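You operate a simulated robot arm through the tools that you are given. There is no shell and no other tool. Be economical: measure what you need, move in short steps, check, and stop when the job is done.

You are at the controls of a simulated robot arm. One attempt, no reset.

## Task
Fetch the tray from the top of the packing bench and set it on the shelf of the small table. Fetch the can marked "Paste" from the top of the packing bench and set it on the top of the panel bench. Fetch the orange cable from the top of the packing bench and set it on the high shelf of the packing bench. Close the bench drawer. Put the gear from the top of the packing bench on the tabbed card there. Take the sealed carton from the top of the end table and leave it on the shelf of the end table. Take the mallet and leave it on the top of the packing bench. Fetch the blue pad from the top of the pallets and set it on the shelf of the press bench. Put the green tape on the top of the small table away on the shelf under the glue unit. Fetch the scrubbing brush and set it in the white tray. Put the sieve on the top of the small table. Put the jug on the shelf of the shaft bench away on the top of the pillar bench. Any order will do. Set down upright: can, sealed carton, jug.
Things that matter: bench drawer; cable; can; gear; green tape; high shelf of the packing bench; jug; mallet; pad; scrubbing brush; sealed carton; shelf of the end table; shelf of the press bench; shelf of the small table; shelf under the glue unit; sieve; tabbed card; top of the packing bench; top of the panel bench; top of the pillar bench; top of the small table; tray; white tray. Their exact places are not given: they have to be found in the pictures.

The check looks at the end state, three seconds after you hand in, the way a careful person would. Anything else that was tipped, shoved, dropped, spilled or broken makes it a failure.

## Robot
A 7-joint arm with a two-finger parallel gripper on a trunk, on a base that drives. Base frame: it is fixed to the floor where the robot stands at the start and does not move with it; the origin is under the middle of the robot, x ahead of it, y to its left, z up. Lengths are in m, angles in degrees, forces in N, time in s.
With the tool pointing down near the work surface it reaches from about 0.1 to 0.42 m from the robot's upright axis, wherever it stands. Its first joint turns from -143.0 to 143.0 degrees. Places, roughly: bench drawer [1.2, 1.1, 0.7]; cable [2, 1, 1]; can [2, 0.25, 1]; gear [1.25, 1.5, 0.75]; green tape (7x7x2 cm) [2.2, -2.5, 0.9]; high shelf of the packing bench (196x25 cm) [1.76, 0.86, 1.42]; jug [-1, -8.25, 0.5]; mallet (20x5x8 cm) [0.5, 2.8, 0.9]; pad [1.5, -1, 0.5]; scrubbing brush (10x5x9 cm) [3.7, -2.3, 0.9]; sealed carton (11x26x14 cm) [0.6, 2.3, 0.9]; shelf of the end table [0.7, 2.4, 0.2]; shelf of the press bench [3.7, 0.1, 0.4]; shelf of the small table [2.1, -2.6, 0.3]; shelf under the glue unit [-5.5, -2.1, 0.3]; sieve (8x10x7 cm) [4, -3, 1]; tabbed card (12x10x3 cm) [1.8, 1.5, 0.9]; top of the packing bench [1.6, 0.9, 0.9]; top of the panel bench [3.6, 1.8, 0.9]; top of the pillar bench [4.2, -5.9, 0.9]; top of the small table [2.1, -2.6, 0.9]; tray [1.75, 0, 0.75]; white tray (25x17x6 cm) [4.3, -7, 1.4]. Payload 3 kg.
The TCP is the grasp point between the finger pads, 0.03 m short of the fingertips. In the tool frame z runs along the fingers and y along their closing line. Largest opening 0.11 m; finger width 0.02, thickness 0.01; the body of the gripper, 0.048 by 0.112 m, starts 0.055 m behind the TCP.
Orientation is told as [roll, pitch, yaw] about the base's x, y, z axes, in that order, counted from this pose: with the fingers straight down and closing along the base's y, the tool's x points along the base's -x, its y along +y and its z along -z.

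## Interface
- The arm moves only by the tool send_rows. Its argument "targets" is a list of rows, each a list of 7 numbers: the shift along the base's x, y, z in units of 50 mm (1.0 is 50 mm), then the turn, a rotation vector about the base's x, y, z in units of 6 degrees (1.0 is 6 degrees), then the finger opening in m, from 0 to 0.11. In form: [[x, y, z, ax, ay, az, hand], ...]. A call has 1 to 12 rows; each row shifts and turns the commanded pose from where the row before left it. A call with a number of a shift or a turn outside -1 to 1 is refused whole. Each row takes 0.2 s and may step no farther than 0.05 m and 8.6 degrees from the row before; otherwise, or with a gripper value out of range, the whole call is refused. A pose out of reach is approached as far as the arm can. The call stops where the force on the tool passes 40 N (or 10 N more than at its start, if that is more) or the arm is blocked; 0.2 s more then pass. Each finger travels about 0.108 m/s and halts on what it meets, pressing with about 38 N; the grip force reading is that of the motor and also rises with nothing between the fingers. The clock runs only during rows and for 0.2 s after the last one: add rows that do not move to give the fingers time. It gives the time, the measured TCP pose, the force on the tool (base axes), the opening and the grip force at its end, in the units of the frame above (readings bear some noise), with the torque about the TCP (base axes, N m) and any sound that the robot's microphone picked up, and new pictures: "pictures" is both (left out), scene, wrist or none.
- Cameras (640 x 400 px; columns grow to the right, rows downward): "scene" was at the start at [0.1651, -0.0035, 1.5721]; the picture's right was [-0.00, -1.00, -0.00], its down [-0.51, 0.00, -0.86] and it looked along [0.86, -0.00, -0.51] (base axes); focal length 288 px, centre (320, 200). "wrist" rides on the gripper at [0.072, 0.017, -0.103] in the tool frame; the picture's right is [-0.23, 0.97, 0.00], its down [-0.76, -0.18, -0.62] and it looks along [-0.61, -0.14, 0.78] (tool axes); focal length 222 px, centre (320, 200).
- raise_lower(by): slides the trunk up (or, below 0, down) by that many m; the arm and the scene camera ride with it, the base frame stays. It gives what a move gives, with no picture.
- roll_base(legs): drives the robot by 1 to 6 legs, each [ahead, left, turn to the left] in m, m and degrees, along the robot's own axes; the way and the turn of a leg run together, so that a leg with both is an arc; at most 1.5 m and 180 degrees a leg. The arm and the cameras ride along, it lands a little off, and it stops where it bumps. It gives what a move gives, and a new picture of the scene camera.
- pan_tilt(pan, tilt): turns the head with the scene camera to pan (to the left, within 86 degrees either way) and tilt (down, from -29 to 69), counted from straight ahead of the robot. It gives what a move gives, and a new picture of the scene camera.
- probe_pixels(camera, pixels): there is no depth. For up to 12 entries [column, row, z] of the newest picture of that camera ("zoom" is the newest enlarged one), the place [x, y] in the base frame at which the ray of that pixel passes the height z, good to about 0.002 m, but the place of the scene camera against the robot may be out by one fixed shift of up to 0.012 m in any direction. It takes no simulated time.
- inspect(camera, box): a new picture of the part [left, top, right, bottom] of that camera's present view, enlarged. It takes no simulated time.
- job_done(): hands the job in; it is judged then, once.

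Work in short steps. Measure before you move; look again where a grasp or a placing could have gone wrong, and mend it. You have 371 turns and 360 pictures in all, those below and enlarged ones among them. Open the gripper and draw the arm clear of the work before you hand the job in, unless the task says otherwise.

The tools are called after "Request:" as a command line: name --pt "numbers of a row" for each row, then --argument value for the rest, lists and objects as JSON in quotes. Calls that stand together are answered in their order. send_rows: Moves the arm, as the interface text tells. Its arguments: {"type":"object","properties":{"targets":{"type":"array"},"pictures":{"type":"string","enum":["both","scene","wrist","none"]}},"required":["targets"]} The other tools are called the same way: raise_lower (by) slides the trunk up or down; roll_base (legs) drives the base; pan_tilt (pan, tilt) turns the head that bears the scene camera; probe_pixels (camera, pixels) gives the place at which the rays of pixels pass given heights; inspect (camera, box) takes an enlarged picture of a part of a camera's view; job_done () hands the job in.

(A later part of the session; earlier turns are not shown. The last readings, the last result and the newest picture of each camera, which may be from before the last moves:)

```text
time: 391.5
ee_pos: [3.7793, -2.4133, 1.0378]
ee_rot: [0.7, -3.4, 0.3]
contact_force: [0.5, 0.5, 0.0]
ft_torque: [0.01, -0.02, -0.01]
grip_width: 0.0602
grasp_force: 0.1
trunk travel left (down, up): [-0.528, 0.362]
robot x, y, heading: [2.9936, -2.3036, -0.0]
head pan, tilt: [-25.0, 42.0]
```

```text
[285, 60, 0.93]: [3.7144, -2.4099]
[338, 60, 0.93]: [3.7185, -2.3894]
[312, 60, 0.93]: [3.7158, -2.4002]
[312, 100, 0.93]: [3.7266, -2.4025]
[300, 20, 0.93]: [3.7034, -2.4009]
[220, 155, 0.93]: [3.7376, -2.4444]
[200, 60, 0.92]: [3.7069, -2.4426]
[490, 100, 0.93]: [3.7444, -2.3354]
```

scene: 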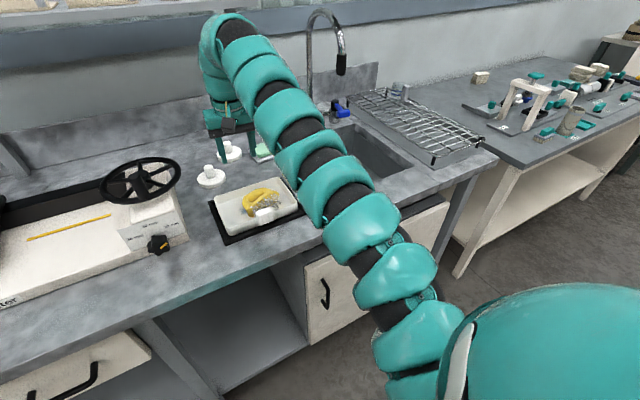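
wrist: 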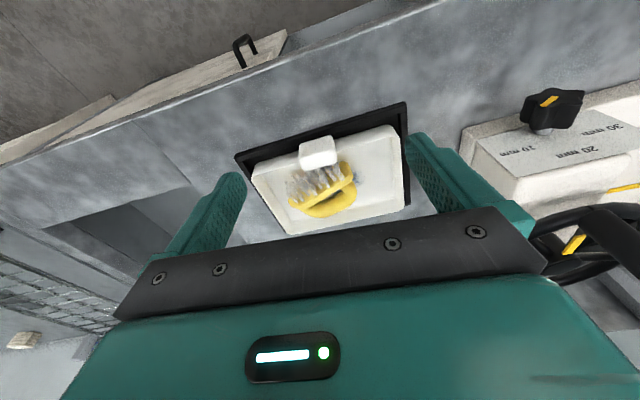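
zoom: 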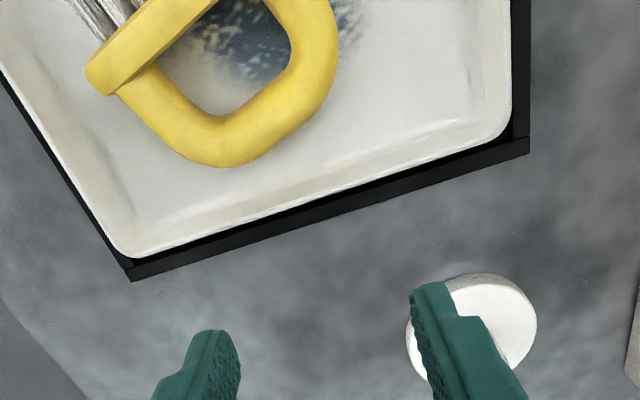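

Bar centre (3.716,−2.400), 2 cm thick, hole 3 cm. I roll back 0.065, set opening 0.05 and lower the trunk 0.06, then check.

Request:
roll_base --legs '[[-0.065, 0, 0]]'

Request:
raise_lower --by -0.05

Request:
send_rows --pt "0 0.26 0 0 0.3 0 0.05" --pt "0 0 0 0 0.2 0 0.05" --pictures "wrist"

```text
time: 392.5
ee_pos: [3.7131, -2.4157, 1.0398]
ee_rot: [0.7, -3.6, 0.4]
contact_force: [0.4, -0.5, 0.1]
ft_torque: [0.02, -0.03, -0.02]
grip_width: 0.0601
grasp_force: 0.0
trunk travel left (down, up): [-0.528, 0.362]
robot x, y, heading: [2.9247, -2.307, 0.1]
head pan, tilt: [-25.0, 42.0]
```

scene: 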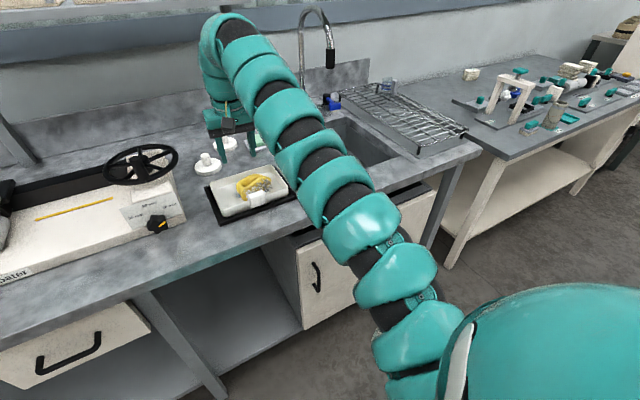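

```text
time: 393.4
ee_pos: [3.7117, -2.4139, 0.9883]
ee_rot: [0.7, -3.6, 0.4]
contact_force: [-0.8, 0.0, 0.0]
ft_torque: [-0.04, 0.03, -0.03]
grip_width: 0.06
grasp_force: 0.0
trunk travel left (down, up): [-0.478, 0.412]
robot x, y, heading: [2.9284, -2.3067, -0.2]
head pan, tilt: [-25.0, 42.0]
```

```text
time: 394.0
ee_pos: [3.7083, -2.4011, 0.9778]
ee_rot: [0.8, -0.5, 0.2]
contact_force: [-0.6, 0.3, -0.3]
ft_torque: [0.01, 0.0, -0.02]
grip_width: 0.0501
grasp_force: 0.0
out of reach, approached as far as the arm can: row 1, 2
trunk travel left (down, up): [-0.478, 0.412]
robot x, y, heading: [2.9281, -2.3058, 0.2]
head pan, tilt: [-25.0, 42.0]
```

wrist: 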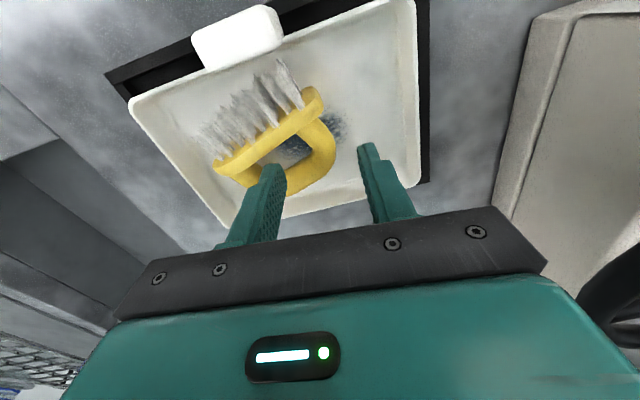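

I verify the bar's place again from here.

Request:
probe_pixels --camera "wrist" --pixels '[[320, 160, 0.93], [333, 160, 0.93], [308, 160, 0.93], [300, 185, 0.93], [320, 160, 0.94]]'

```text
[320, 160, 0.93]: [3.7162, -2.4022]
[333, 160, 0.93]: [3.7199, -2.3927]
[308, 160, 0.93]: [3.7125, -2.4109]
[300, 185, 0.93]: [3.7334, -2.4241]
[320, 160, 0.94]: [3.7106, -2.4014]
```

On target. Descend to ≈0.942 and close.

Request:
send_rows --pt "0.1 0 -0.2 0 0 0 0.05" --pt "0 0 -0.2 0 0 0 0.05" --pt "0 0 -0.15 0 0 0 0.05" --pt "0 0 -0.1 0 0 0 0.05" --pt "0 0 0 0 0 0 0.005" --pt "0 0 0 0 0 0 0.005" --pt "0 0 0 0 0 0 0.005" --pictures "wrist"

```text
time: 395.0
ee_pos: [3.7104, -2.4024, 0.9434]
ee_rot: [0.9, -1.3, 0.2]
contact_force: [-1.1, -0.9, 4.9]
ft_torque: [-0.04, -0.01, 0.02]
grip_width: 0.0233
grasp_force: 18.4
out of reach, approached as far as the arm can: row 1
trunk travel left (down, up): [-0.478, 0.412]
robot x, y, heading: [2.9285, -2.3102, -0.3]
head pan, tilt: [-25.0, 42.0]
stopped in row 5: the force on the tool passed its limit at 45 N (the readings are from after the stop); the commanded pose is now the measured one
```

wrist: 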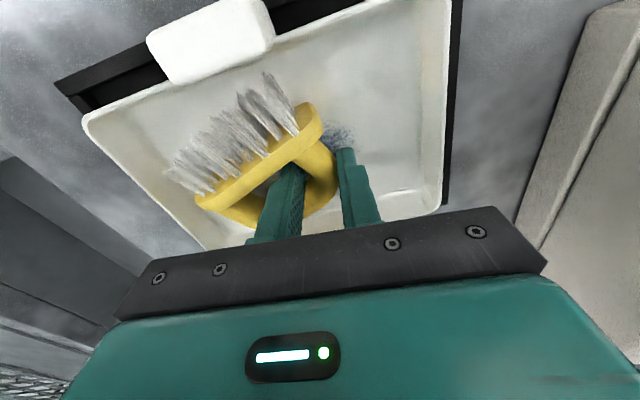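

Finger is in the loop, bar gripped at 0.023. I tighten and lift.

Request:
send_rows --pt "0 0 0 0 0 0 0.005" --pt "0 0 0 0 0 0 0.005" --pt "0 0 0.4 0 0 0 0.005" --pt "0 0 0.8 0 0 0 0.005" --pt "0 0 0.8 0 0 0 0.005" --pictures "wrist"

```text
time: 396.2
ee_pos: [3.7104, -2.403, 0.9809]
ee_rot: [0.7, -1.2, 0.3]
contact_force: [-0.1, 1.6, -1.3]
ft_torque: [0.01, 0.0, -0.01]
grip_width: 0.0225
grasp_force: 38.1
out of reach, approached as far as the arm can: row 4, 5
trunk travel left (down, up): [-0.478, 0.412]
robot x, y, heading: [2.9273, -2.3046, 0.0]
head pan, tilt: [-25.0, 42.0]
```

wrist: 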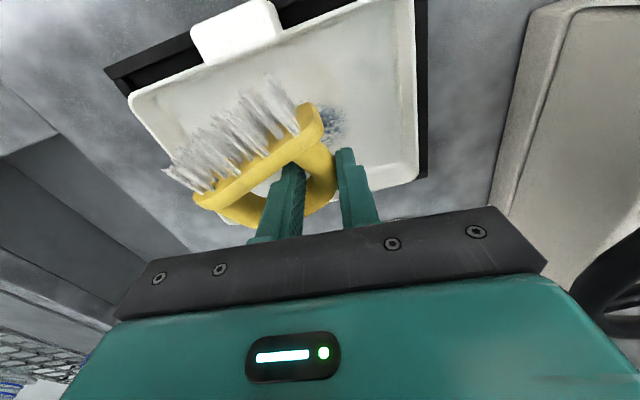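

Brush held. I raise the trunk, back off and turn to face −y for the trip.

Request:
raise_lower --by 0.3

Request:
roll_base --legs '[[-0.25, 0, 0], [0, 0, -90], [1.4, 0, 0]]'

Request:
pan_tilt --pan 15 --tilt 15

```text
time: 399.2
ee_pos: [3.7104, -2.4015, 1.2812]
ee_rot: [0.7, -1.3, 0.2]
contact_force: [0.1, 0.1, -1.0]
ft_torque: [0.05, -0.03, -0.02]
grip_width: 0.0214
grasp_force: 38.4
trunk travel left (down, up): [-0.778, 0.112]
robot x, y, heading: [2.9267, -2.3069, 0.2]
head pan, tilt: [-25.0, 42.0]
```

```text
time: 411.4
ee_pos: [2.5983, -4.465, 1.2819]
ee_rot: [0.8, -1.2, -88.9]
contact_force: [-0.2, -0.4, -1.3]
ft_torque: [0.03, -0.04, 0.03]
grip_width: 0.0214
grasp_force: 37.5
trunk travel left (down, up): [-0.778, 0.112]
robot x, y, heading: [2.679, -3.6776, -88.8]
head pan, tilt: [-25.0, 42.0]
```

scene: 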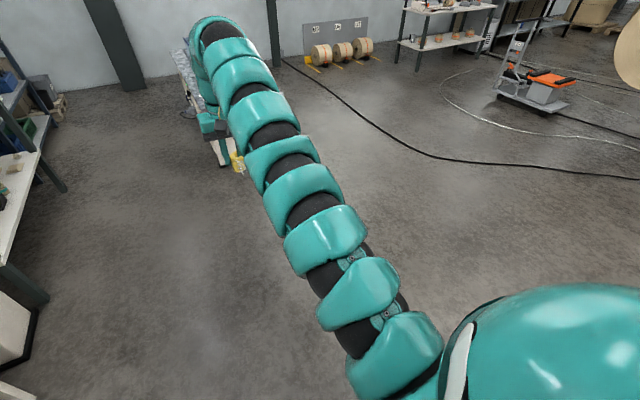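

```text
time: 412.4
ee_pos: [2.5988, -4.4649, 1.2817]
ee_rot: [0.7, -1.3, -88.9]
contact_force: [0.7, -0.3, -1.0]
ft_torque: [-0.06, -0.07, 0.02]
grip_width: 0.0215
grasp_force: 38.1
trunk travel left (down, up): [-0.778, 0.112]
robot x, y, heading: [2.678, -3.68, -89.1]
head pan, tilt: [15.0, 15.0]
```

scene: 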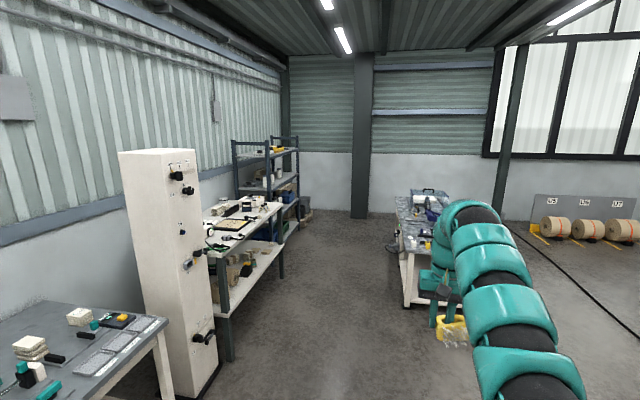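

The pillar bench is beyond the white pillar; the rack at [4.3,−7] behind it. I enlarge the rack.

Request:
inspect --camera "scene" --box '[195, 125, 325, 250]'

Request:
roll_base --legs '[[1.4, 0, 0], [0.9, 0, 0]]'

```text
3.20 times, centred on (260, 188) of scene
```

zoom: 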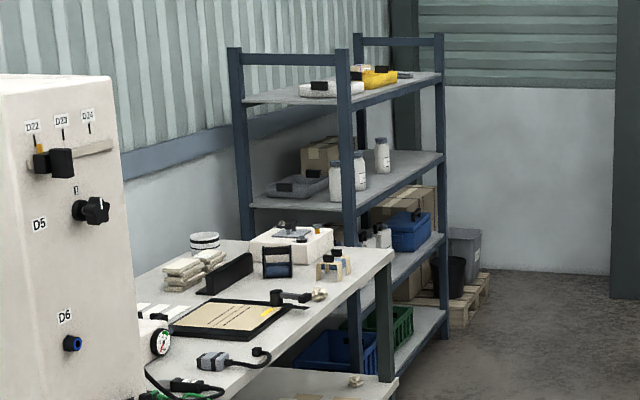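

```text
time: 424.0
ee_pos: [2.5957, -6.8181, 1.2816]
ee_rot: [0.7, -1.3, -90.1]
contact_force: [0.3, 0.8, -2.4]
ft_torque: [-0.04, -0.05, 0.04]
grip_width: 0.0216
grasp_force: 37.9
trunk travel left (down, up): [-0.778, 0.112]
robot x, y, heading: [2.6965, -6.0348, -90.4]
head pan, tilt: [15.0, 15.0]
```

scene: 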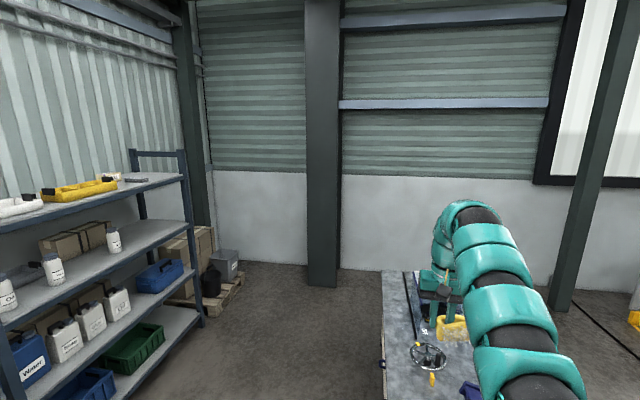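

White tray is on the rack's top shelf at left (15,205). I advance 0.75 and turn to face the rack.

Request:
roll_base --legs '[[0.75, 0, 0], [0, 0, 90]]'

Request:
pan_tilt --pan 0 --tilt 15

```text
time: 425.4
ee_pos: [2.5868, -6.8764, 1.2816]
ee_rot: [0.8, -1.3, -91.1]
contact_force: [0.2, 0.2, -1.2]
ft_torque: [-0.03, -0.03, -0.02]
grip_width: 0.0214
grasp_force: 38.3
trunk travel left (down, up): [-0.778, 0.112]
robot x, y, heading: [2.6993, -6.0978, -91.5]
head pan, tilt: [15.0, 15.0]
stopped in leg 1: the robot was blocked; the commanded pose is now the measured one
```

scene: 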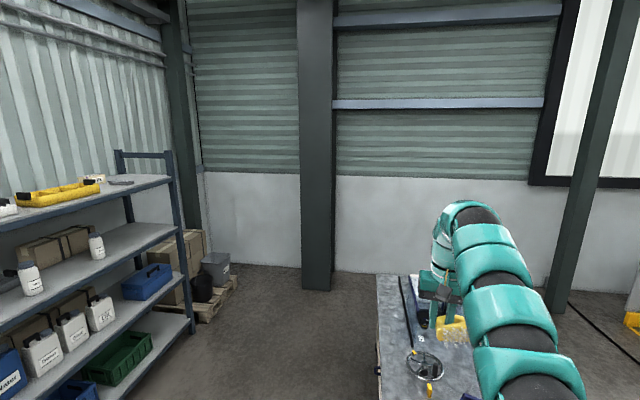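

```text
time: 426.1
ee_pos: [2.5874, -6.8785, 1.2797]
ee_rot: [0.7, -1.1, -91.1]
contact_force: [-0.5, -0.3, -1.2]
ft_torque: [-0.02, -0.06, 0.01]
grip_width: 0.0217
grasp_force: 38.2
trunk travel left (down, up): [-0.778, 0.112]
robot x, y, heading: [2.7009, -6.096, -91.3]
head pan, tilt: [0.0, 15.0]
```

scene: 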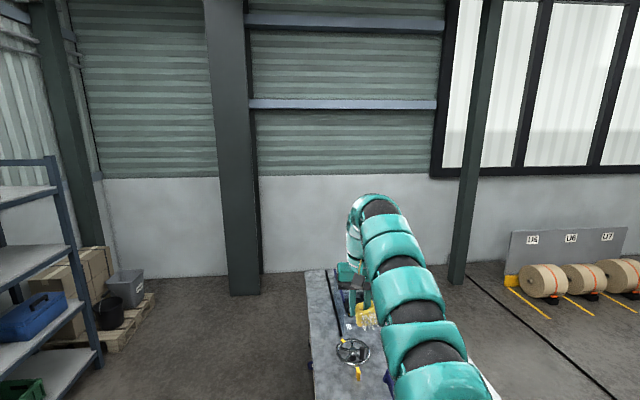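

Blocked by the table ahead. I measure rack and table feet to plan.

Request:
probe_pixels --camera "scene" --pixels '[[104, 378, 0], [56, 158, 1.55], [72, 248, 1.1], [58, 190, 1.4], [308, 275, 0.87], [336, 268, 0.87], [312, 390, 0.6]]'

Request:
roll_base --legs '[[-0.15, 0, 0], [0, 0, 90]]'

Request:
pan_tilt --pan -35 --tilt 20

```text
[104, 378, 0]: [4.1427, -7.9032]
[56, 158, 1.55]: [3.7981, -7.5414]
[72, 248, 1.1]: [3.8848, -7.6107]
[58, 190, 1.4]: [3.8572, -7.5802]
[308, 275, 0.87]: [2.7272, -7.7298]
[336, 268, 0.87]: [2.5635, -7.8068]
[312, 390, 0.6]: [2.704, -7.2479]
```

```text
time: 431.3
ee_pos: [3.4837, -6.0661, 1.281]
ee_rot: [0.6, -1.0, -1.6]
contact_force: [0.7, 0.6, -1.3]
ft_torque: [0.05, 0.01, 0.04]
grip_width: 0.0212
grasp_force: 37.4
trunk travel left (down, up): [-0.778, 0.112]
robot x, y, heading: [2.7026, -5.9476, -2.1]
head pan, tilt: [0.0, 15.0]
```

scene: 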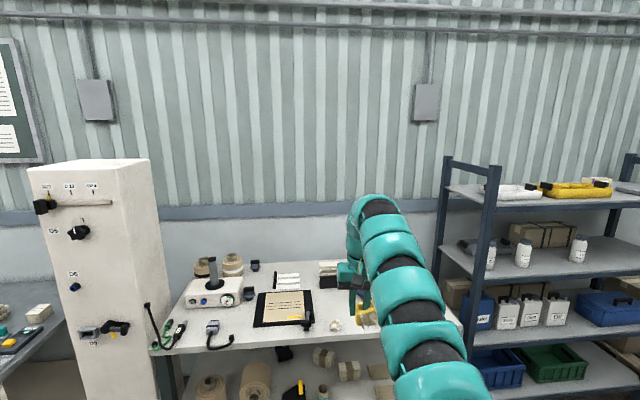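

```text
time: 432.3
ee_pos: [3.4838, -6.0668, 1.2816]
ee_rot: [0.7, -1.2, -1.7]
contact_force: [0.3, -1.0, -0.5]
ft_torque: [0.02, -0.03, -0.01]
grip_width: 0.0212
grasp_force: 37.9
trunk travel left (down, up): [-0.778, 0.112]
robot x, y, heading: [2.7027, -5.9471, -1.8]
head pan, tilt: [-35.0, 20.0]
```

scene: 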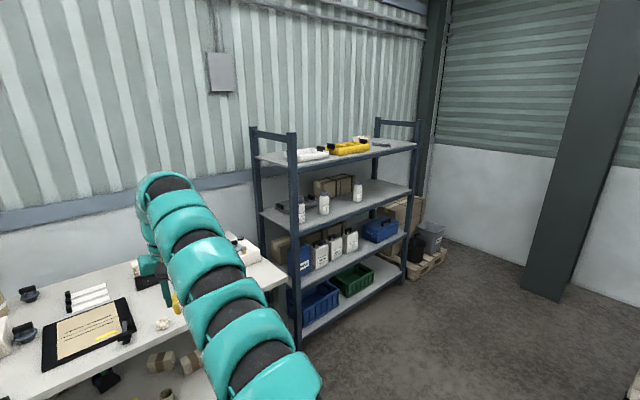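

I measure the rack's front feet and the white tray.

Request:
probe_pixels --camera "scene" --pixels '[[298, 347, 0], [403, 283, 0], [289, 275, 0.9], [307, 158, 1.42], [285, 155, 1.42], [328, 155, 1.42], [300, 169, 1.38], [415, 147, 1.38]]'

Request:
inspect --camera "scene" --box '[240, 110, 430, 230]'

```text
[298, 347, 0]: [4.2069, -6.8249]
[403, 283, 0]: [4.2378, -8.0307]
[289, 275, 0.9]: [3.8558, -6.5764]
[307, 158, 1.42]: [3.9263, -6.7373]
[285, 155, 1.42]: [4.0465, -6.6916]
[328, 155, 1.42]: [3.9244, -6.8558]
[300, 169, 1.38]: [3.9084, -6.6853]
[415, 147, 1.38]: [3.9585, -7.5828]
```

```text
3.33 times, centred on (335, 170) of scene
```

zoom: 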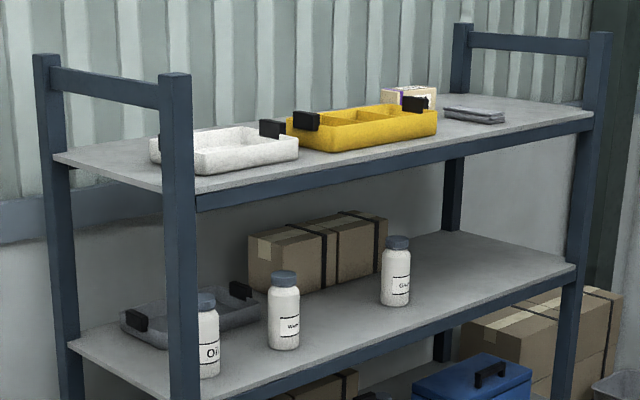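

White tray ≈(4.27,−6.98), shelf ≈1.31, rim ≈1.36. I raise fully, move to x≈3.2 and strafe to y≈−6.9.

Request:
raise_lower --by 0.11

Request:
send_rows --pt "0 0 0.6 0 0 0 0.005" --pt "0 0 0.6 0 0 0 0.005" --pictures "none"

Request:
roll_base --legs '[[0.5, 0, 1.8], [0, -0.93, 0]]'

Request:
pan_tilt --pan 0 --tilt 20

```text
time: 433.7
ee_pos: [3.4834, -6.0673, 1.3915]
ee_rot: [0.7, -1.1, -1.6]
contact_force: [-1.0, 0.5, -0.4]
ft_torque: [0.04, -0.02, -0.02]
grip_width: 0.0211
grasp_force: 38.0
trunk travel left (down, up): [-0.888, 0.002]
robot x, y, heading: [2.7049, -5.9464, -1.8]
head pan, tilt: [-35.0, 20.0]
```

```text
time: 434.3
ee_pos: [3.4823, -6.065, 1.391]
ee_rot: [0.7, -1.2, -1.6]
contact_force: [-0.7, -0.3, -0.9]
ft_torque: [0.03, -0.04, 0.01]
grip_width: 0.0212
grasp_force: 37.9
out of reach, approached as far as the arm can: row 1, 2
trunk travel left (down, up): [-0.888, 0.002]
robot x, y, heading: [2.7013, -5.9474, -2.2]
head pan, tilt: [-35.0, 20.0]
```

```text
time: 441.7
ee_pos: [3.9624, -7.0057, 1.3918]
ee_rot: [0.7, -1.3, -2.0]
contact_force: [0.5, -0.7, -1.6]
ft_torque: [0.06, -0.01, 0.02]
grip_width: 0.0209
grasp_force: 38.3
trunk travel left (down, up): [-0.888, 0.002]
robot x, y, heading: [3.1808, -6.8802, -1.9]
head pan, tilt: [-35.0, 20.0]
```

scene: 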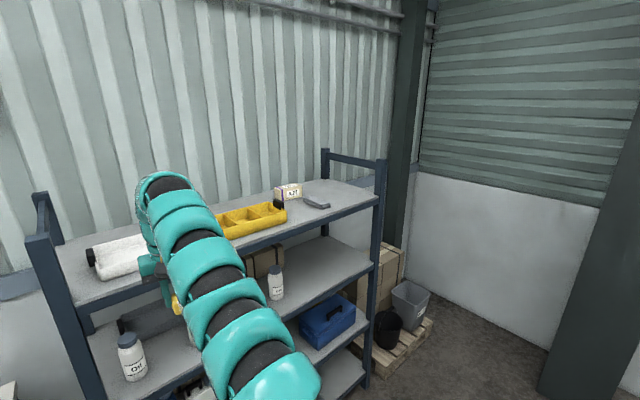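

```text
time: 442.7
ee_pos: [3.9625, -7.0062, 1.3907]
ee_rot: [0.7, -1.1, -1.9]
contact_force: [-0.7, -0.3, -1.6]
ft_torque: [0.06, -0.01, -0.01]
grip_width: 0.021
grasp_force: 37.8
trunk travel left (down, up): [-0.888, 0.002]
robot x, y, heading: [3.1859, -6.8821, -2.0]
head pan, tilt: [0.0, 20.0]
```

scene: 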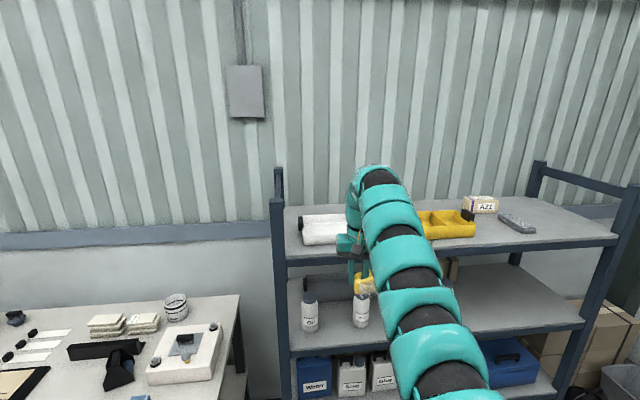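

I check the shelf height against x=4.2 and the tray position.

Request:
probe_pixels --camera "scene" --pixels '[[310, 248, 1.4], [310, 248, 1.35], [310, 248, 1.3], [303, 244, 1.35], [346, 242, 1.35], [303, 218, 1.4], [346, 215, 1.4], [281, 262, 1.3], [550, 234, 1.35]]'

Request:
inspect --camera "scene" --box '[260, 150, 400, 310]'

Request:
inspect --camera "wrist" --box '[0, 0, 640, 400]'

```text
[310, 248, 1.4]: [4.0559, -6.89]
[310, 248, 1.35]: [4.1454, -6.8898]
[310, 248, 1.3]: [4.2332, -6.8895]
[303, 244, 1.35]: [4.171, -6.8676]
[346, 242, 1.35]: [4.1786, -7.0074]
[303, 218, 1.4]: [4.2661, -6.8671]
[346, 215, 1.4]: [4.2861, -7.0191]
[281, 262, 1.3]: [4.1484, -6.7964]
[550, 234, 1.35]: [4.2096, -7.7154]
```

```text
2.50 times, centred on (330, 230) of scene
```

zoom: 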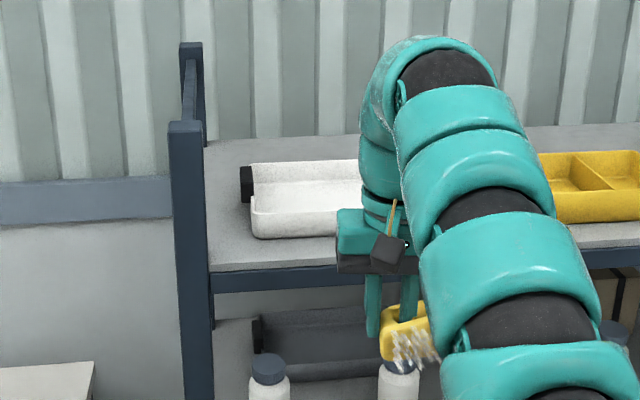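

```text
1.00 times, centred on (320, 200) of wrist (not enlarged: the box is as wide or as high as the picture)
```

zoom: 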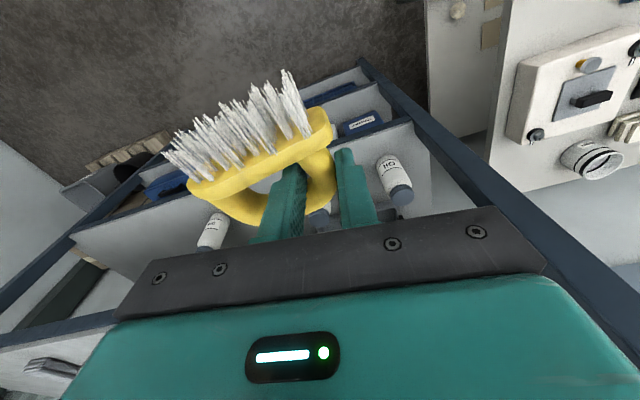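

Tray rim ≈1.38, so I need TCP ≥1.47 with the tool leaning forward. I lean 42° and rise here, in front of the rack.

Request:
send_rows --pt "0 0 0 0 -1 0 0.005" --pt "0 0 0 0 -1 0 0.005" --pt "0 0 0 0 -1 0 0.005" --pt "0 0 0.4 0 -1 0 0.005" --pt "0 0 0.6 0 -1 0 0.005" --pt "0 0 0.6 0 -1 0 0.005" --pt "0 0 0.6 0 -1 0 0.005" --pt "0 0 0.6 0 0 0 0.005" --pictures "none"

```text
time: 444.5
ee_pos: [3.9614, -7.0005, 1.5333]
ee_rot: [2.5, -43.2, -2.8]
contact_force: [-0.4, -0.3, -0.9]
ft_torque: [0.02, 0.02, -0.02]
grip_width: 0.0207
grasp_force: 37.9
trunk travel left (down, up): [-0.888, 0.002]
robot x, y, heading: [3.1803, -6.8816, -2.3]
head pan, tilt: [0.0, 20.0]
```

Reached 1.53. I drive ahead 0.35 and slightly left over the tray.

Request:
roll_base --legs '[[0.35, 0.045, 2]]'

Request:
inspect --camera "wrist" --box '[0, 0, 640, 400]'

```text
time: 446.8
ee_pos: [4.3229, -6.9384, 1.5303]
ee_rot: [2.6, -43.2, -0.8]
contact_force: [0.2, -0.2, -0.9]
ft_torque: [0.06, 0.03, -0.02]
grip_width: 0.0213
grasp_force: 38.0
trunk travel left (down, up): [-0.888, 0.002]
robot x, y, heading: [3.539, -6.8398, -0.1]
head pan, tilt: [0.0, 20.0]
```

scene: 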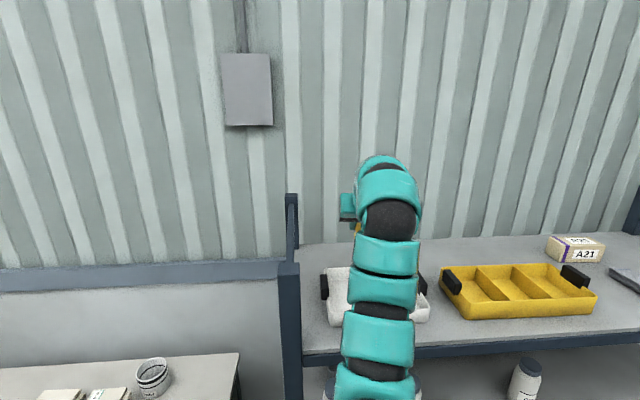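

```text
1.00 times, centred on (320, 200) of wrist (not enlarged: the box is as wide or as high as the picture)
```

zoom: 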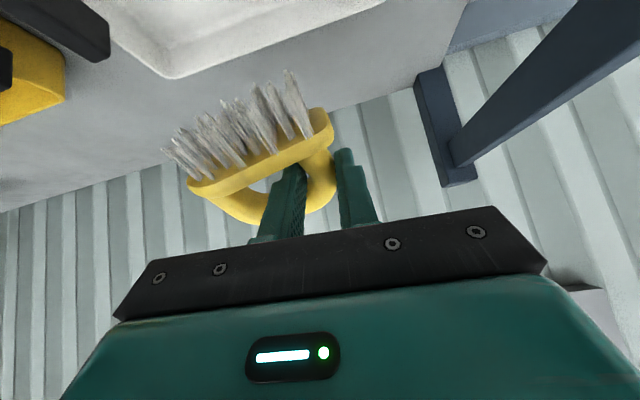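

I probe the tray's extent in both views.

Request:
probe_pixels --camera "zoom" --pixels '[[170, 78, 1.37], [455, 3, 1.37], [170, 78, 1.36]]'

Request:
probe_pixels --camera "scene" --pixels '[[329, 325, 1.32], [430, 320, 1.32], [327, 270, 1.37], [424, 270, 1.37], [305, 352, 1.32]]'

```text
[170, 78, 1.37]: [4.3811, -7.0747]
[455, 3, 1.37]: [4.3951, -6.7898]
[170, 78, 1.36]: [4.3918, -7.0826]
```

```text
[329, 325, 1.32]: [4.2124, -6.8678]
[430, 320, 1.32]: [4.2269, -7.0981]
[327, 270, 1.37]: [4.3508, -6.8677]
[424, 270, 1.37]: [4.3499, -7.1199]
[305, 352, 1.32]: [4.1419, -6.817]
```

Tray spans x 4.21–4.385, y −7.11…−6.87; the brush hangs over its middle. I shift −0.02 in y and descend until contact.

Request:
send_rows --pt "0.1 -0.4 -0.4 0 0 0 0.005" --pt "0 0 -0.5 0 0 0 0.005" --pt "0 0 -0.3 0 0 0 0.005" --pt "0 0 -0.2 0 0 0 0.005" --pt "0 0 -0.2 0 0 0 0.005" --pt "0 0 -0.2 0 0 0 0.005" --pt "0 0 -0.2 0 0 0 0.005" --pictures "wrist"

```text
time: 448.4
ee_pos: [4.3277, -6.9588, 1.4291]
ee_rot: [2.8, -43.1, -0.9]
contact_force: [-0.3, 0.0, -0.9]
ft_torque: [0.02, 0.0, 0.01]
grip_width: 0.0209
grasp_force: 37.6
trunk travel left (down, up): [-0.888, 0.002]
robot x, y, heading: [3.541, -6.8429, -0.0]
head pan, tilt: [0.0, 20.0]
```

wrist: 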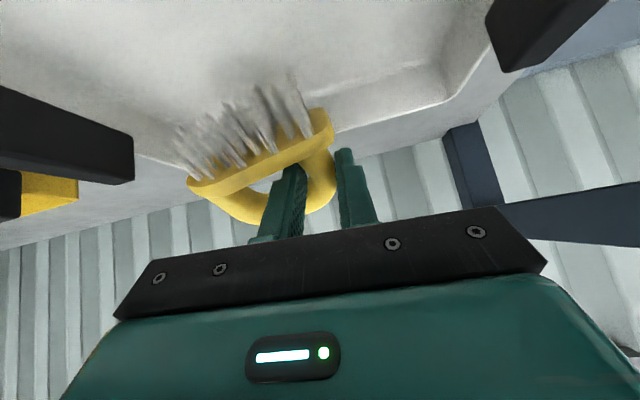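

Brush is within the tray's outline. Continue down to contact.

Request:
send_rows --pt "0 0 -0.15 0 0 0 0.005" --pt "0 0 -0.15 0 0 0 0.005" --pt "0 0 -0.15 0 0 0 0.005" --pt "0 0 -0.15 0 0 0 0.005" --pt "0 0 -0.1 0 0 0 0.005" --pt "0 0 -0.1 0 0 0 0.005" --pictures "wrist"

```text
time: 449.8
ee_pos: [4.3238, -6.9605, 1.3954]
ee_rot: [2.5, -43.6, -1.0]
contact_force: [10.2, -4.4, 39.1]
ft_torque: [-0.54, 0.49, 0.26]
grip_width: 0.0191
grasp_force: 38.2
trunk travel left (down, up): [-0.888, 0.002]
robot x, y, heading: [3.537, -6.8417, -0.3]
head pan, tilt: [0.0, 20.0]
```

wrist: 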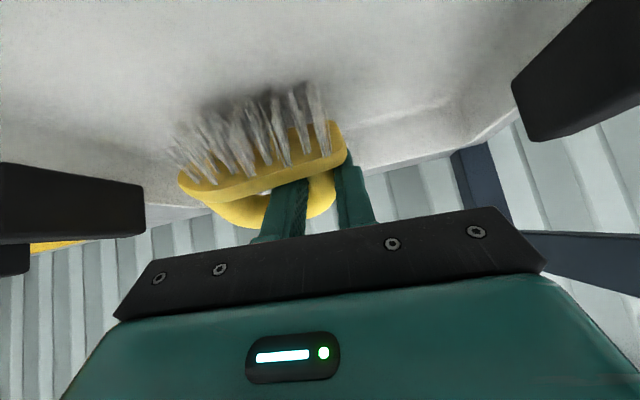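

Contact in the tray. I relieve slightly, open to 0.045 and withdraw along the tool axis.

Request:
send_rows --pt "0 0 0.1 0 0 0 0.005" --pt "0 0 0 0 0 0 0.04" --pt "0 0 0 0 0 0 0.045" --pt "-0.2 0 0.25 0 0 0 0.045" --pt "-0.4 0 0.45 0 0 0 0.045" --pt "-0.4 0 0.5 0 0 0 0.045" --pictures "wrist"

```text
time: 451.2
ee_pos: [4.2924, -6.9595, 1.4369]
ee_rot: [2.7, -43.2, -0.9]
contact_force: [-0.6, 0.1, -1.1]
ft_torque: [0.02, -0.01, 0.0]
grip_width: 0.0449
grasp_force: 0.0
out of reach, approached as far as the arm can: row 6
trunk travel left (down, up): [-0.888, 0.002]
robot x, y, heading: [3.537, -6.8403, -0.4]
head pan, tilt: [0.0, 20.0]
```

wrist: 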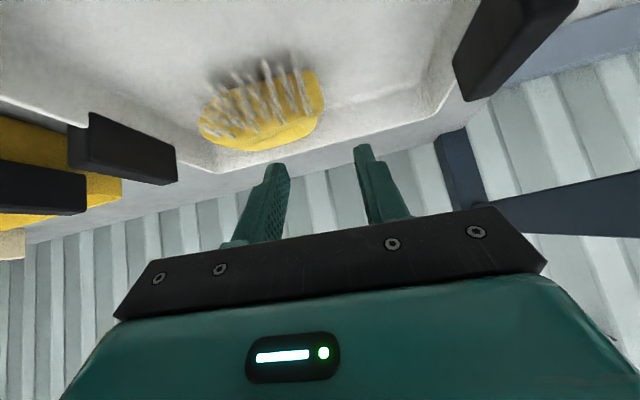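

The brush rests in the white tray, fingers free. I back straight out and check the tray.

Request:
roll_base --legs '[[-0.4, 0, 0]]'

Request:
inspect --camera "scene" --box '[260, 170, 420, 270]'

```text
time: 453.8
ee_pos: [3.8866, -6.9518, 1.4377]
ee_rot: [2.4, -43.2, -0.3]
contact_force: [-0.5, 0.1, 0.7]
ft_torque: [-0.01, 0.01, 0.02]
grip_width: 0.0452
grasp_force: 0.1
trunk travel left (down, up): [-0.888, 0.002]
robot x, y, heading: [3.1339, -6.8406, 0.3]
head pan, tilt: [0.0, 20.0]
```

scene: 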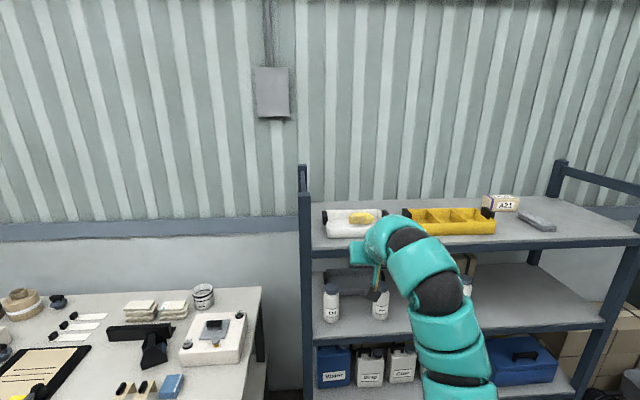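

```text
4.00 times, centred on (340, 220) of scene
```

zoom: 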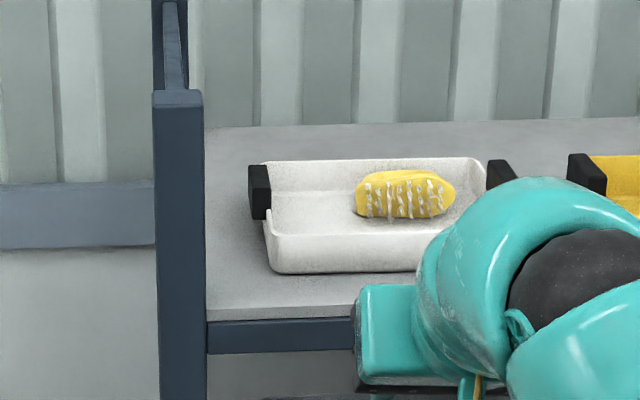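

Brush is in the white tray. Next the jug: I leave toward +y, turn to face −x and look.

Request:
roll_base --legs '[[-0.1, 0, 0], [0, 1.35, 0], [-0.4, 0, 0], [0, 0, -150]]'

Request:
pan_tilt --pan 20 --tilt 15

```text
time: 469.4
ee_pos: [1.9155, -5.8086, 1.438]
ee_rot: [2.6, -43.3, -149.4]
contact_force: [0.4, -0.6, -0.8]
ft_torque: [-0.02, -0.02, 0.0]
grip_width: 0.045
grasp_force: 0.0
trunk travel left (down, up): [-0.888, 0.002]
robot x, y, heading: [2.6224, -5.5167, -148.6]
head pan, tilt: [0.0, 20.0]
```

scene: 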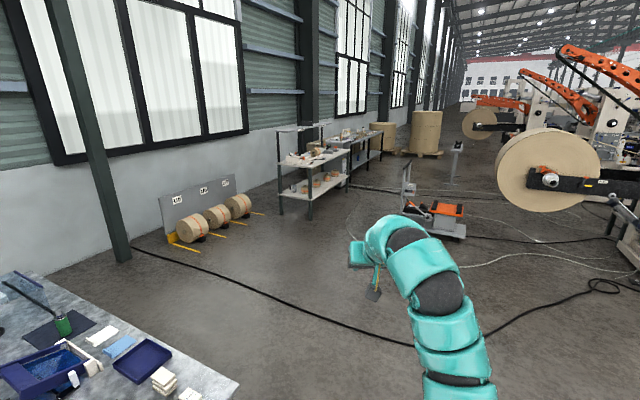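

```text
time: 470.2
ee_pos: [1.9157, -5.8086, 1.4371]
ee_rot: [2.6, -43.3, -149.4]
contact_force: [-0.5, 0.2, 0.2]
ft_torque: [-0.01, 0.01, 0.0]
grip_width: 0.0452
grasp_force: 0.1
trunk travel left (down, up): [-0.888, 0.002]
robot x, y, heading: [2.6157, -5.514, -149.0]
head pan, tilt: [20.0, 15.0]
```

scene: 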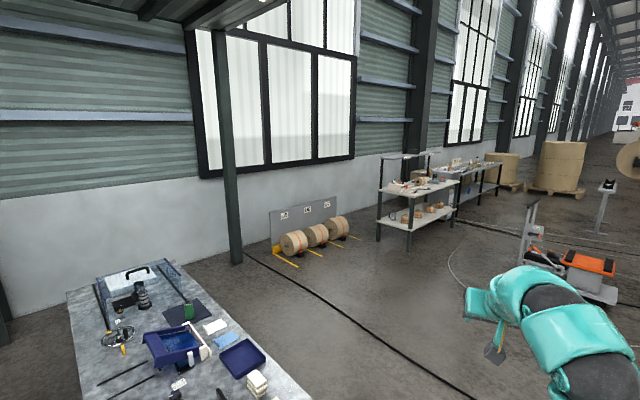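

The shaft bench with jug is at centre-right (410,200). I probe floor points for obstacles.

Request:
probe_pixels --camera "scene" --pixels '[[530, 290, 0.1], [410, 250, 0], [378, 240, 0], [455, 225, 0], [340, 240, 0], [237, 262, 0], [300, 395, 0.87], [297, 262, 0]]'

Request:
inspect --camera "scene" --box '[360, 140, 520, 240]'

```text
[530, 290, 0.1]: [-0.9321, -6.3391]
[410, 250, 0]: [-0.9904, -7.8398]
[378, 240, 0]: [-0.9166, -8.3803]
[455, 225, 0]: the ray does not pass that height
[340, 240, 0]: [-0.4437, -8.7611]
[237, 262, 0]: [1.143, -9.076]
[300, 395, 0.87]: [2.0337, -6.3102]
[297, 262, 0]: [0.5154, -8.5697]
```

```text
4.00 times, centred on (440, 190) of scene
```

zoom: 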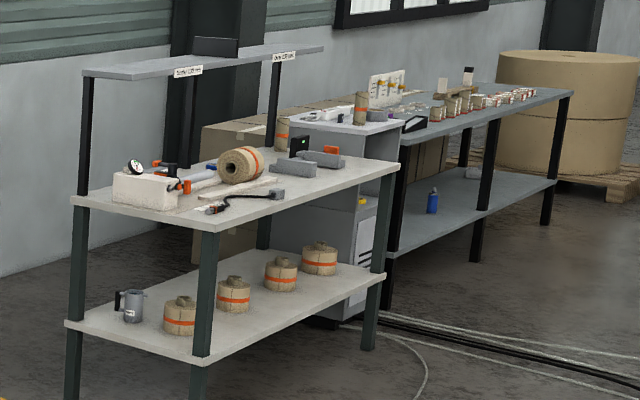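

The jug (grey, black handle) is near the bench's +x end. I'll approach that end facing −x, stopping first at about (0.2,−8.0).

Request:
roll_base --legs '[[0, 0, -31], [1.3, 0, 0], [1.1, 0, 0], [0, 1.3, 0], [0, 1.15, 0]]'

Request:
pan_tilt --pan 0 --tilt 35

```text
time: 494.9
ee_pos: [-0.5921, -7.7417, 1.4359]
ee_rot: [2.6, -43.1, 177.2]
contact_force: [-0.1, 0.1, 0.0]
ft_torque: [-0.01, -0.03, 0.01]
grip_width: 0.0449
grasp_force: 0.1
trunk travel left (down, up): [-0.888, 0.002]
robot x, y, heading: [0.16, -7.881, 177.7]
head pan, tilt: [20.0, 15.0]
```

scene: 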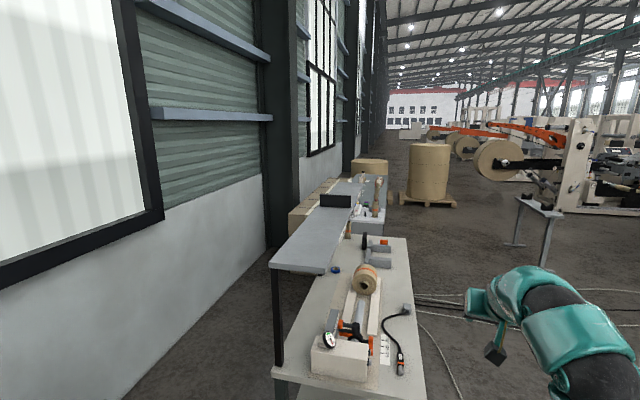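

```text
time: 495.7
ee_pos: [-0.5909, -7.7403, 1.4383]
ee_rot: [2.8, -43.2, 177.1]
contact_force: [-0.7, 0.3, 0.2]
ft_torque: [-0.02, -0.02, 0.01]
grip_width: 0.0453
grasp_force: 0.1
trunk travel left (down, up): [-0.888, 0.002]
robot x, y, heading: [0.1615, -7.8834, 177.9]
head pan, tilt: [0.0, 35.0]
```

scene: 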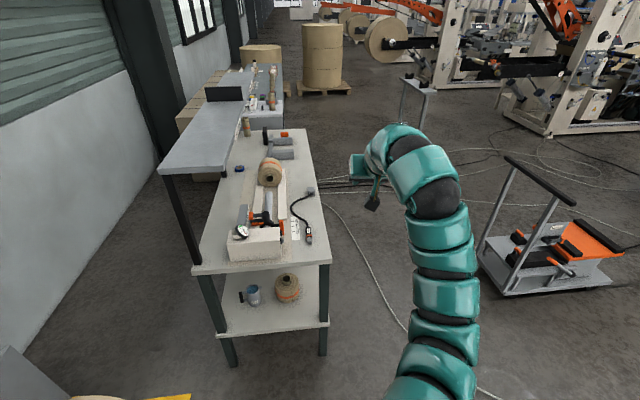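

The jug is at (253,295), handle to the left. I lower the trunk for a better look and measure.

Request:
raise_lower --by -0.4

Request:
pan_tilt --pan 10 --tilt 32

Request:
inspect --camera "scene" --box '[220, 180, 420, 305]'

```text
time: 499.6
ee_pos: [-0.5918, -7.7411, 1.0372]
ee_rot: [2.6, -43.2, 177.1]
contact_force: [-0.3, 0.5, 0.8]
ft_torque: [0.0, 0.01, -0.01]
grip_width: 0.045
grasp_force: 0.0
trunk travel left (down, up): [-0.488, 0.402]
robot x, y, heading: [0.158, -7.8838, 177.8]
head pan, tilt: [0.0, 35.0]
```

```text
time: 500.3
ee_pos: [-0.5913, -7.7429, 1.036]
ee_rot: [2.7, -43.1, 177.2]
contact_force: [0.9, 0.7, 0.3]
ft_torque: [0.0, -0.01, -0.02]
grip_width: 0.045
grasp_force: 0.0
trunk travel left (down, up): [-0.488, 0.402]
robot x, y, heading: [0.1592, -7.8828, 177.9]
head pan, tilt: [10.0, 32.0]
```

scene: 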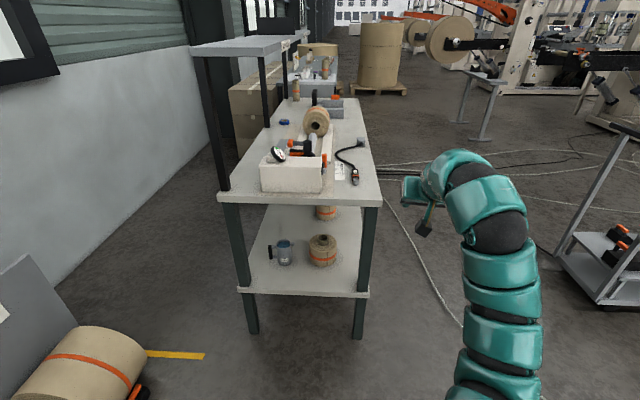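

```text
3.20 times, centred on (320, 242) of scene
```

zoom: 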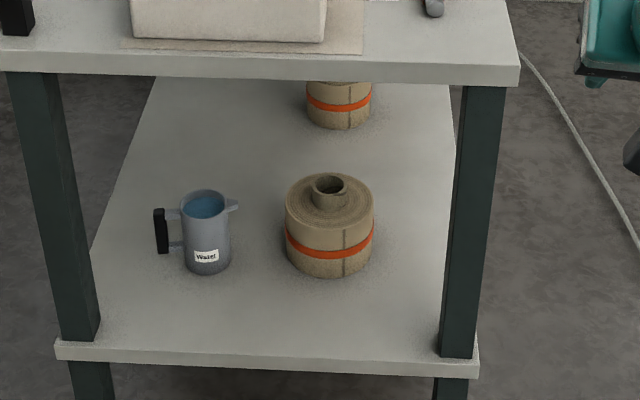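

The jug holds water; it must stay level. I measure jug, roll, shelf height via the legs.

Request:
probe_pixels --camera "scene" --pixels '[[252, 333, 0], [357, 338, 0], [241, 290, 0.2], [241, 290, 0.3], [368, 295, 0.2], [368, 295, 0.3], [284, 264, 0.3], [284, 241, 0.4], [322, 265, 0.3], [300, 203, 0.87]]'

```text
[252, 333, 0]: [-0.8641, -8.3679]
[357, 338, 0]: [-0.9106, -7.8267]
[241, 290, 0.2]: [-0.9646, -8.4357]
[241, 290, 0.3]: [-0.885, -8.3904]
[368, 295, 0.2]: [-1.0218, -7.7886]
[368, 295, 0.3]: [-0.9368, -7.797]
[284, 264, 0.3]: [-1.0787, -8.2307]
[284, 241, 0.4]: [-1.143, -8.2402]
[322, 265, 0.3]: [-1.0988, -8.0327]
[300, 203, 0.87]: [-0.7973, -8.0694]
```

Shelf z≈0.32; jug body centre ≈(−1.10,−8.235), rim ≈0.43. I'll grasp it tool-down with fingers closing along x. First bring the tool vertical here.

Request:
send_rows --pt "0 0 -0.2 0 -1 0 0.11" --pt "0 0 -0.3 0 -1 0 0.11" --pt "0 0 -0.3 0 -1 0 0.11" --pt "0 0 -0.3 0 -1 0 0.11" --pt "0 0 -0.3 0 -1 0 0.11" --pt "0 0 -0.3 0 -1 0 0.11" --pt "0 0 -0.3 0 -1 0 0.11" --pt "0 0 0 -0.4 0 0.1 0.11" --pictures "none"

Request:
send_rows --pt "0 0 0 0 0 -1 0.11" --pt "0 0 0 0 0 -1 0.11" --pt "0 0 0 0 0 -1 0.11" --pt "0 0 0 0 0 -1 0.11" --pt "0 0 0 0 0 -1 0.11" --pt "0 0 0 0 0 -1 0.11" --pt "0 0 0 0 0 -1 0.11" --pt "0 0 0 0 0 -1 0.11" --pt "0 0 0 0 0 -1 0.11" --pt "0 0 0 0 0 -1 0.11" --pt "0 0 0 0 0 -1 0.11" --pt "0 0 0 0 0 -1 0.11" --pictures "none"

```text
time: 502.1
ee_pos: [-0.6103, -7.7463, 0.9239]
ee_rot: [3.2, -1.1, 178.5]
contact_force: [0.0, 0.5, -0.2]
ft_torque: [0.02, 0.01, 0.01]
grip_width: 0.1098
grasp_force: 0.1
out of reach, approached as far as the arm can: row 1, 2
trunk travel left (down, up): [-0.488, 0.402]
robot x, y, heading: [0.1564, -7.8833, 177.9]
head pan, tilt: [10.0, 32.0]
```

```text
time: 504.7
ee_pos: [-0.6109, -7.7466, 0.9235]
ee_rot: [3.3, -1.2, 106.3]
contact_force: [-0.9, 0.1, 0.8]
ft_torque: [0.0, 0.01, 0.01]
grip_width: 0.11
grasp_force: 0.0
trunk travel left (down, up): [-0.488, 0.402]
robot x, y, heading: [0.158, -7.8844, 177.7]
head pan, tilt: [10.0, 32.0]
```

I finish yaw to 90° and level the tool, then lower the trunk fully.

Request:
send_rows --pt "0 0 0 0 0 -1 0.11" --pt "0 0 0 0 0 -1 0.11" --pt "0 0 0 0 0 -0.7 0.11" --pt "0 0 0 0 -0.6 0 0.11" --pictures "none"

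Request:
raise_lower --by -0.4

Request:
roll_base --legs '[[0, 0.36, 0], [0, 0, 2]]'

Request:
inspect --camera "wrist" --box '[0, 0, 640, 400]'

```text
time: 505.7
ee_pos: [-0.6098, -7.7486, 0.9244]
ee_rot: [-0.5, -1.2, 90.5]
contact_force: [0.5, 0.6, -0.2]
ft_torque: [0.05, 0.02, -0.03]
grip_width: 0.11
grasp_force: 0.1
trunk travel left (down, up): [-0.488, 0.402]
robot x, y, heading: [0.1551, -7.8836, 177.9]
head pan, tilt: [10.0, 32.0]
```

```text
time: 509.5
ee_pos: [-0.6099, -7.7481, 0.5248]
ee_rot: [-0.4, -1.2, 90.4]
contact_force: [0.6, 0.5, -0.2]
ft_torque: [-0.02, -0.01, 0.01]
grip_width: 0.1099
grasp_force: 0.0
trunk travel left (down, up): [-0.088, 0.802]
robot x, y, heading: [0.1542, -7.8824, 178.1]
head pan, tilt: [10.0, 32.0]
```

```text
time: 512.2
ee_pos: [-0.6274, -8.1346, 0.5237]
ee_rot: [-0.4, -1.1, 91.8]
contact_force: [0.0, 0.5, 0.1]
ft_torque: [-0.03, 0.01, 0.02]
grip_width: 0.11
grasp_force: 0.0
trunk travel left (down, up): [-0.088, 0.802]
robot x, y, heading: [0.1389, -8.2493, 179.6]
head pan, tilt: [10.0, 32.0]
```

scene: 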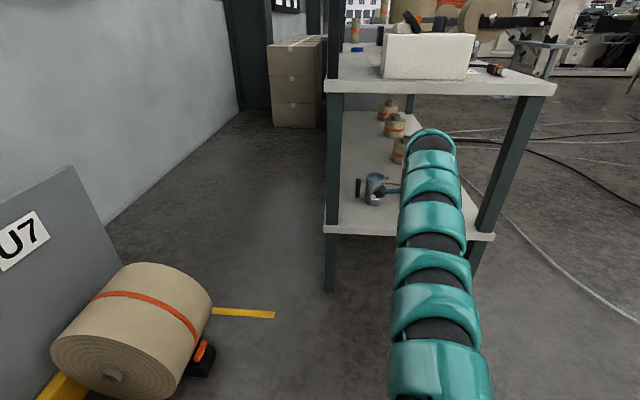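

```text
1.00 times, centred on (320, 200) of wrist (not enlarged: the box is as wide or as high as the picture)
```

zoom: 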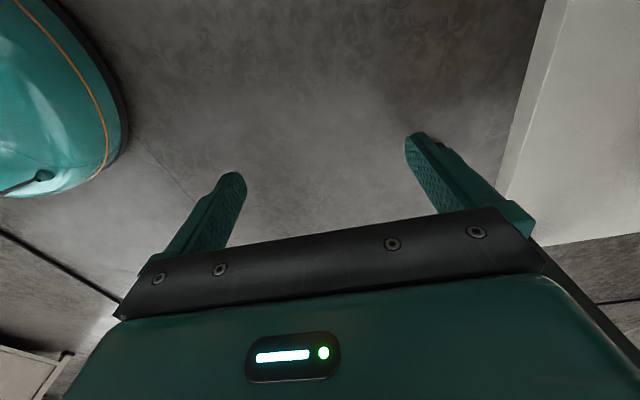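

I lower 2 cm and drive 0.42 in, between the legs, above the roll's height.

Request:
send_rows --pt "0 0 -0.4 0 0.1 0 0.11" --pictures "none"

Request:
roll_base --legs '[[0.42, 0, 0]]'

Request:
inspect --camera "wrist" --box '[0, 0, 640, 400]'

```text
time: 512.6
ee_pos: [-0.6281, -8.1322, 0.5038]
ee_rot: [0.2, -1.3, 91.7]
contact_force: [-0.1, 0.5, -0.6]
ft_torque: [-0.02, 0.01, -0.02]
grip_width: 0.11
grasp_force: 0.1
trunk travel left (down, up): [-0.088, 0.802]
robot x, y, heading: [0.1388, -8.2508, 179.1]
head pan, tilt: [10.0, 32.0]
```

```text
time: 515.3
ee_pos: [-1.0558, -8.1255, 0.5054]
ee_rot: [0.2, -1.2, 91.7]
contact_force: [0.3, 0.5, 0.1]
ft_torque: [-0.01, -0.04, 0.01]
grip_width: 0.1099
grasp_force: 0.1
trunk travel left (down, up): [-0.088, 0.802]
robot x, y, heading: [-0.2834, -8.2441, 179.2]
head pan, tilt: [10.0, 32.0]
```

scene: 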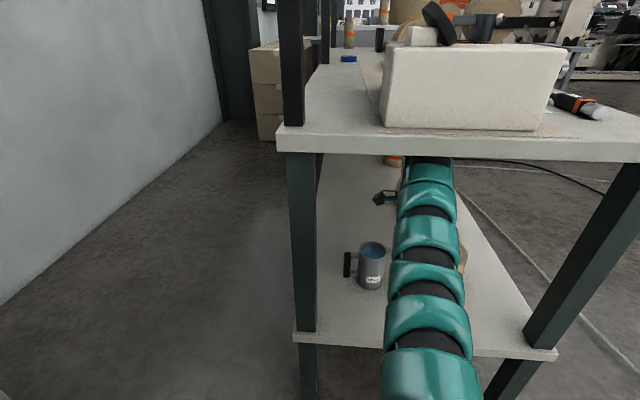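

```text
1.00 times, centred on (320, 200) of wrist (not enlarged: the box is as wide or as high as the picture)
```

zoom: 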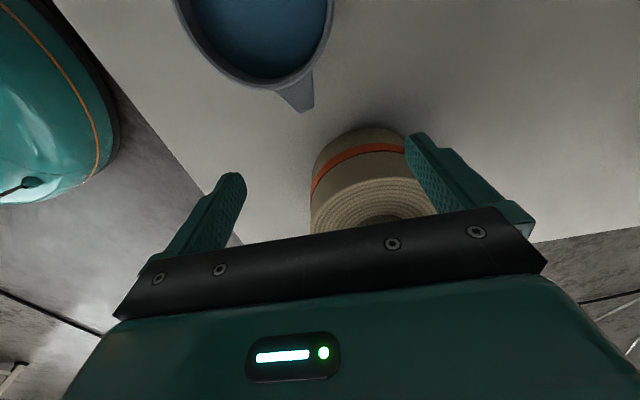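

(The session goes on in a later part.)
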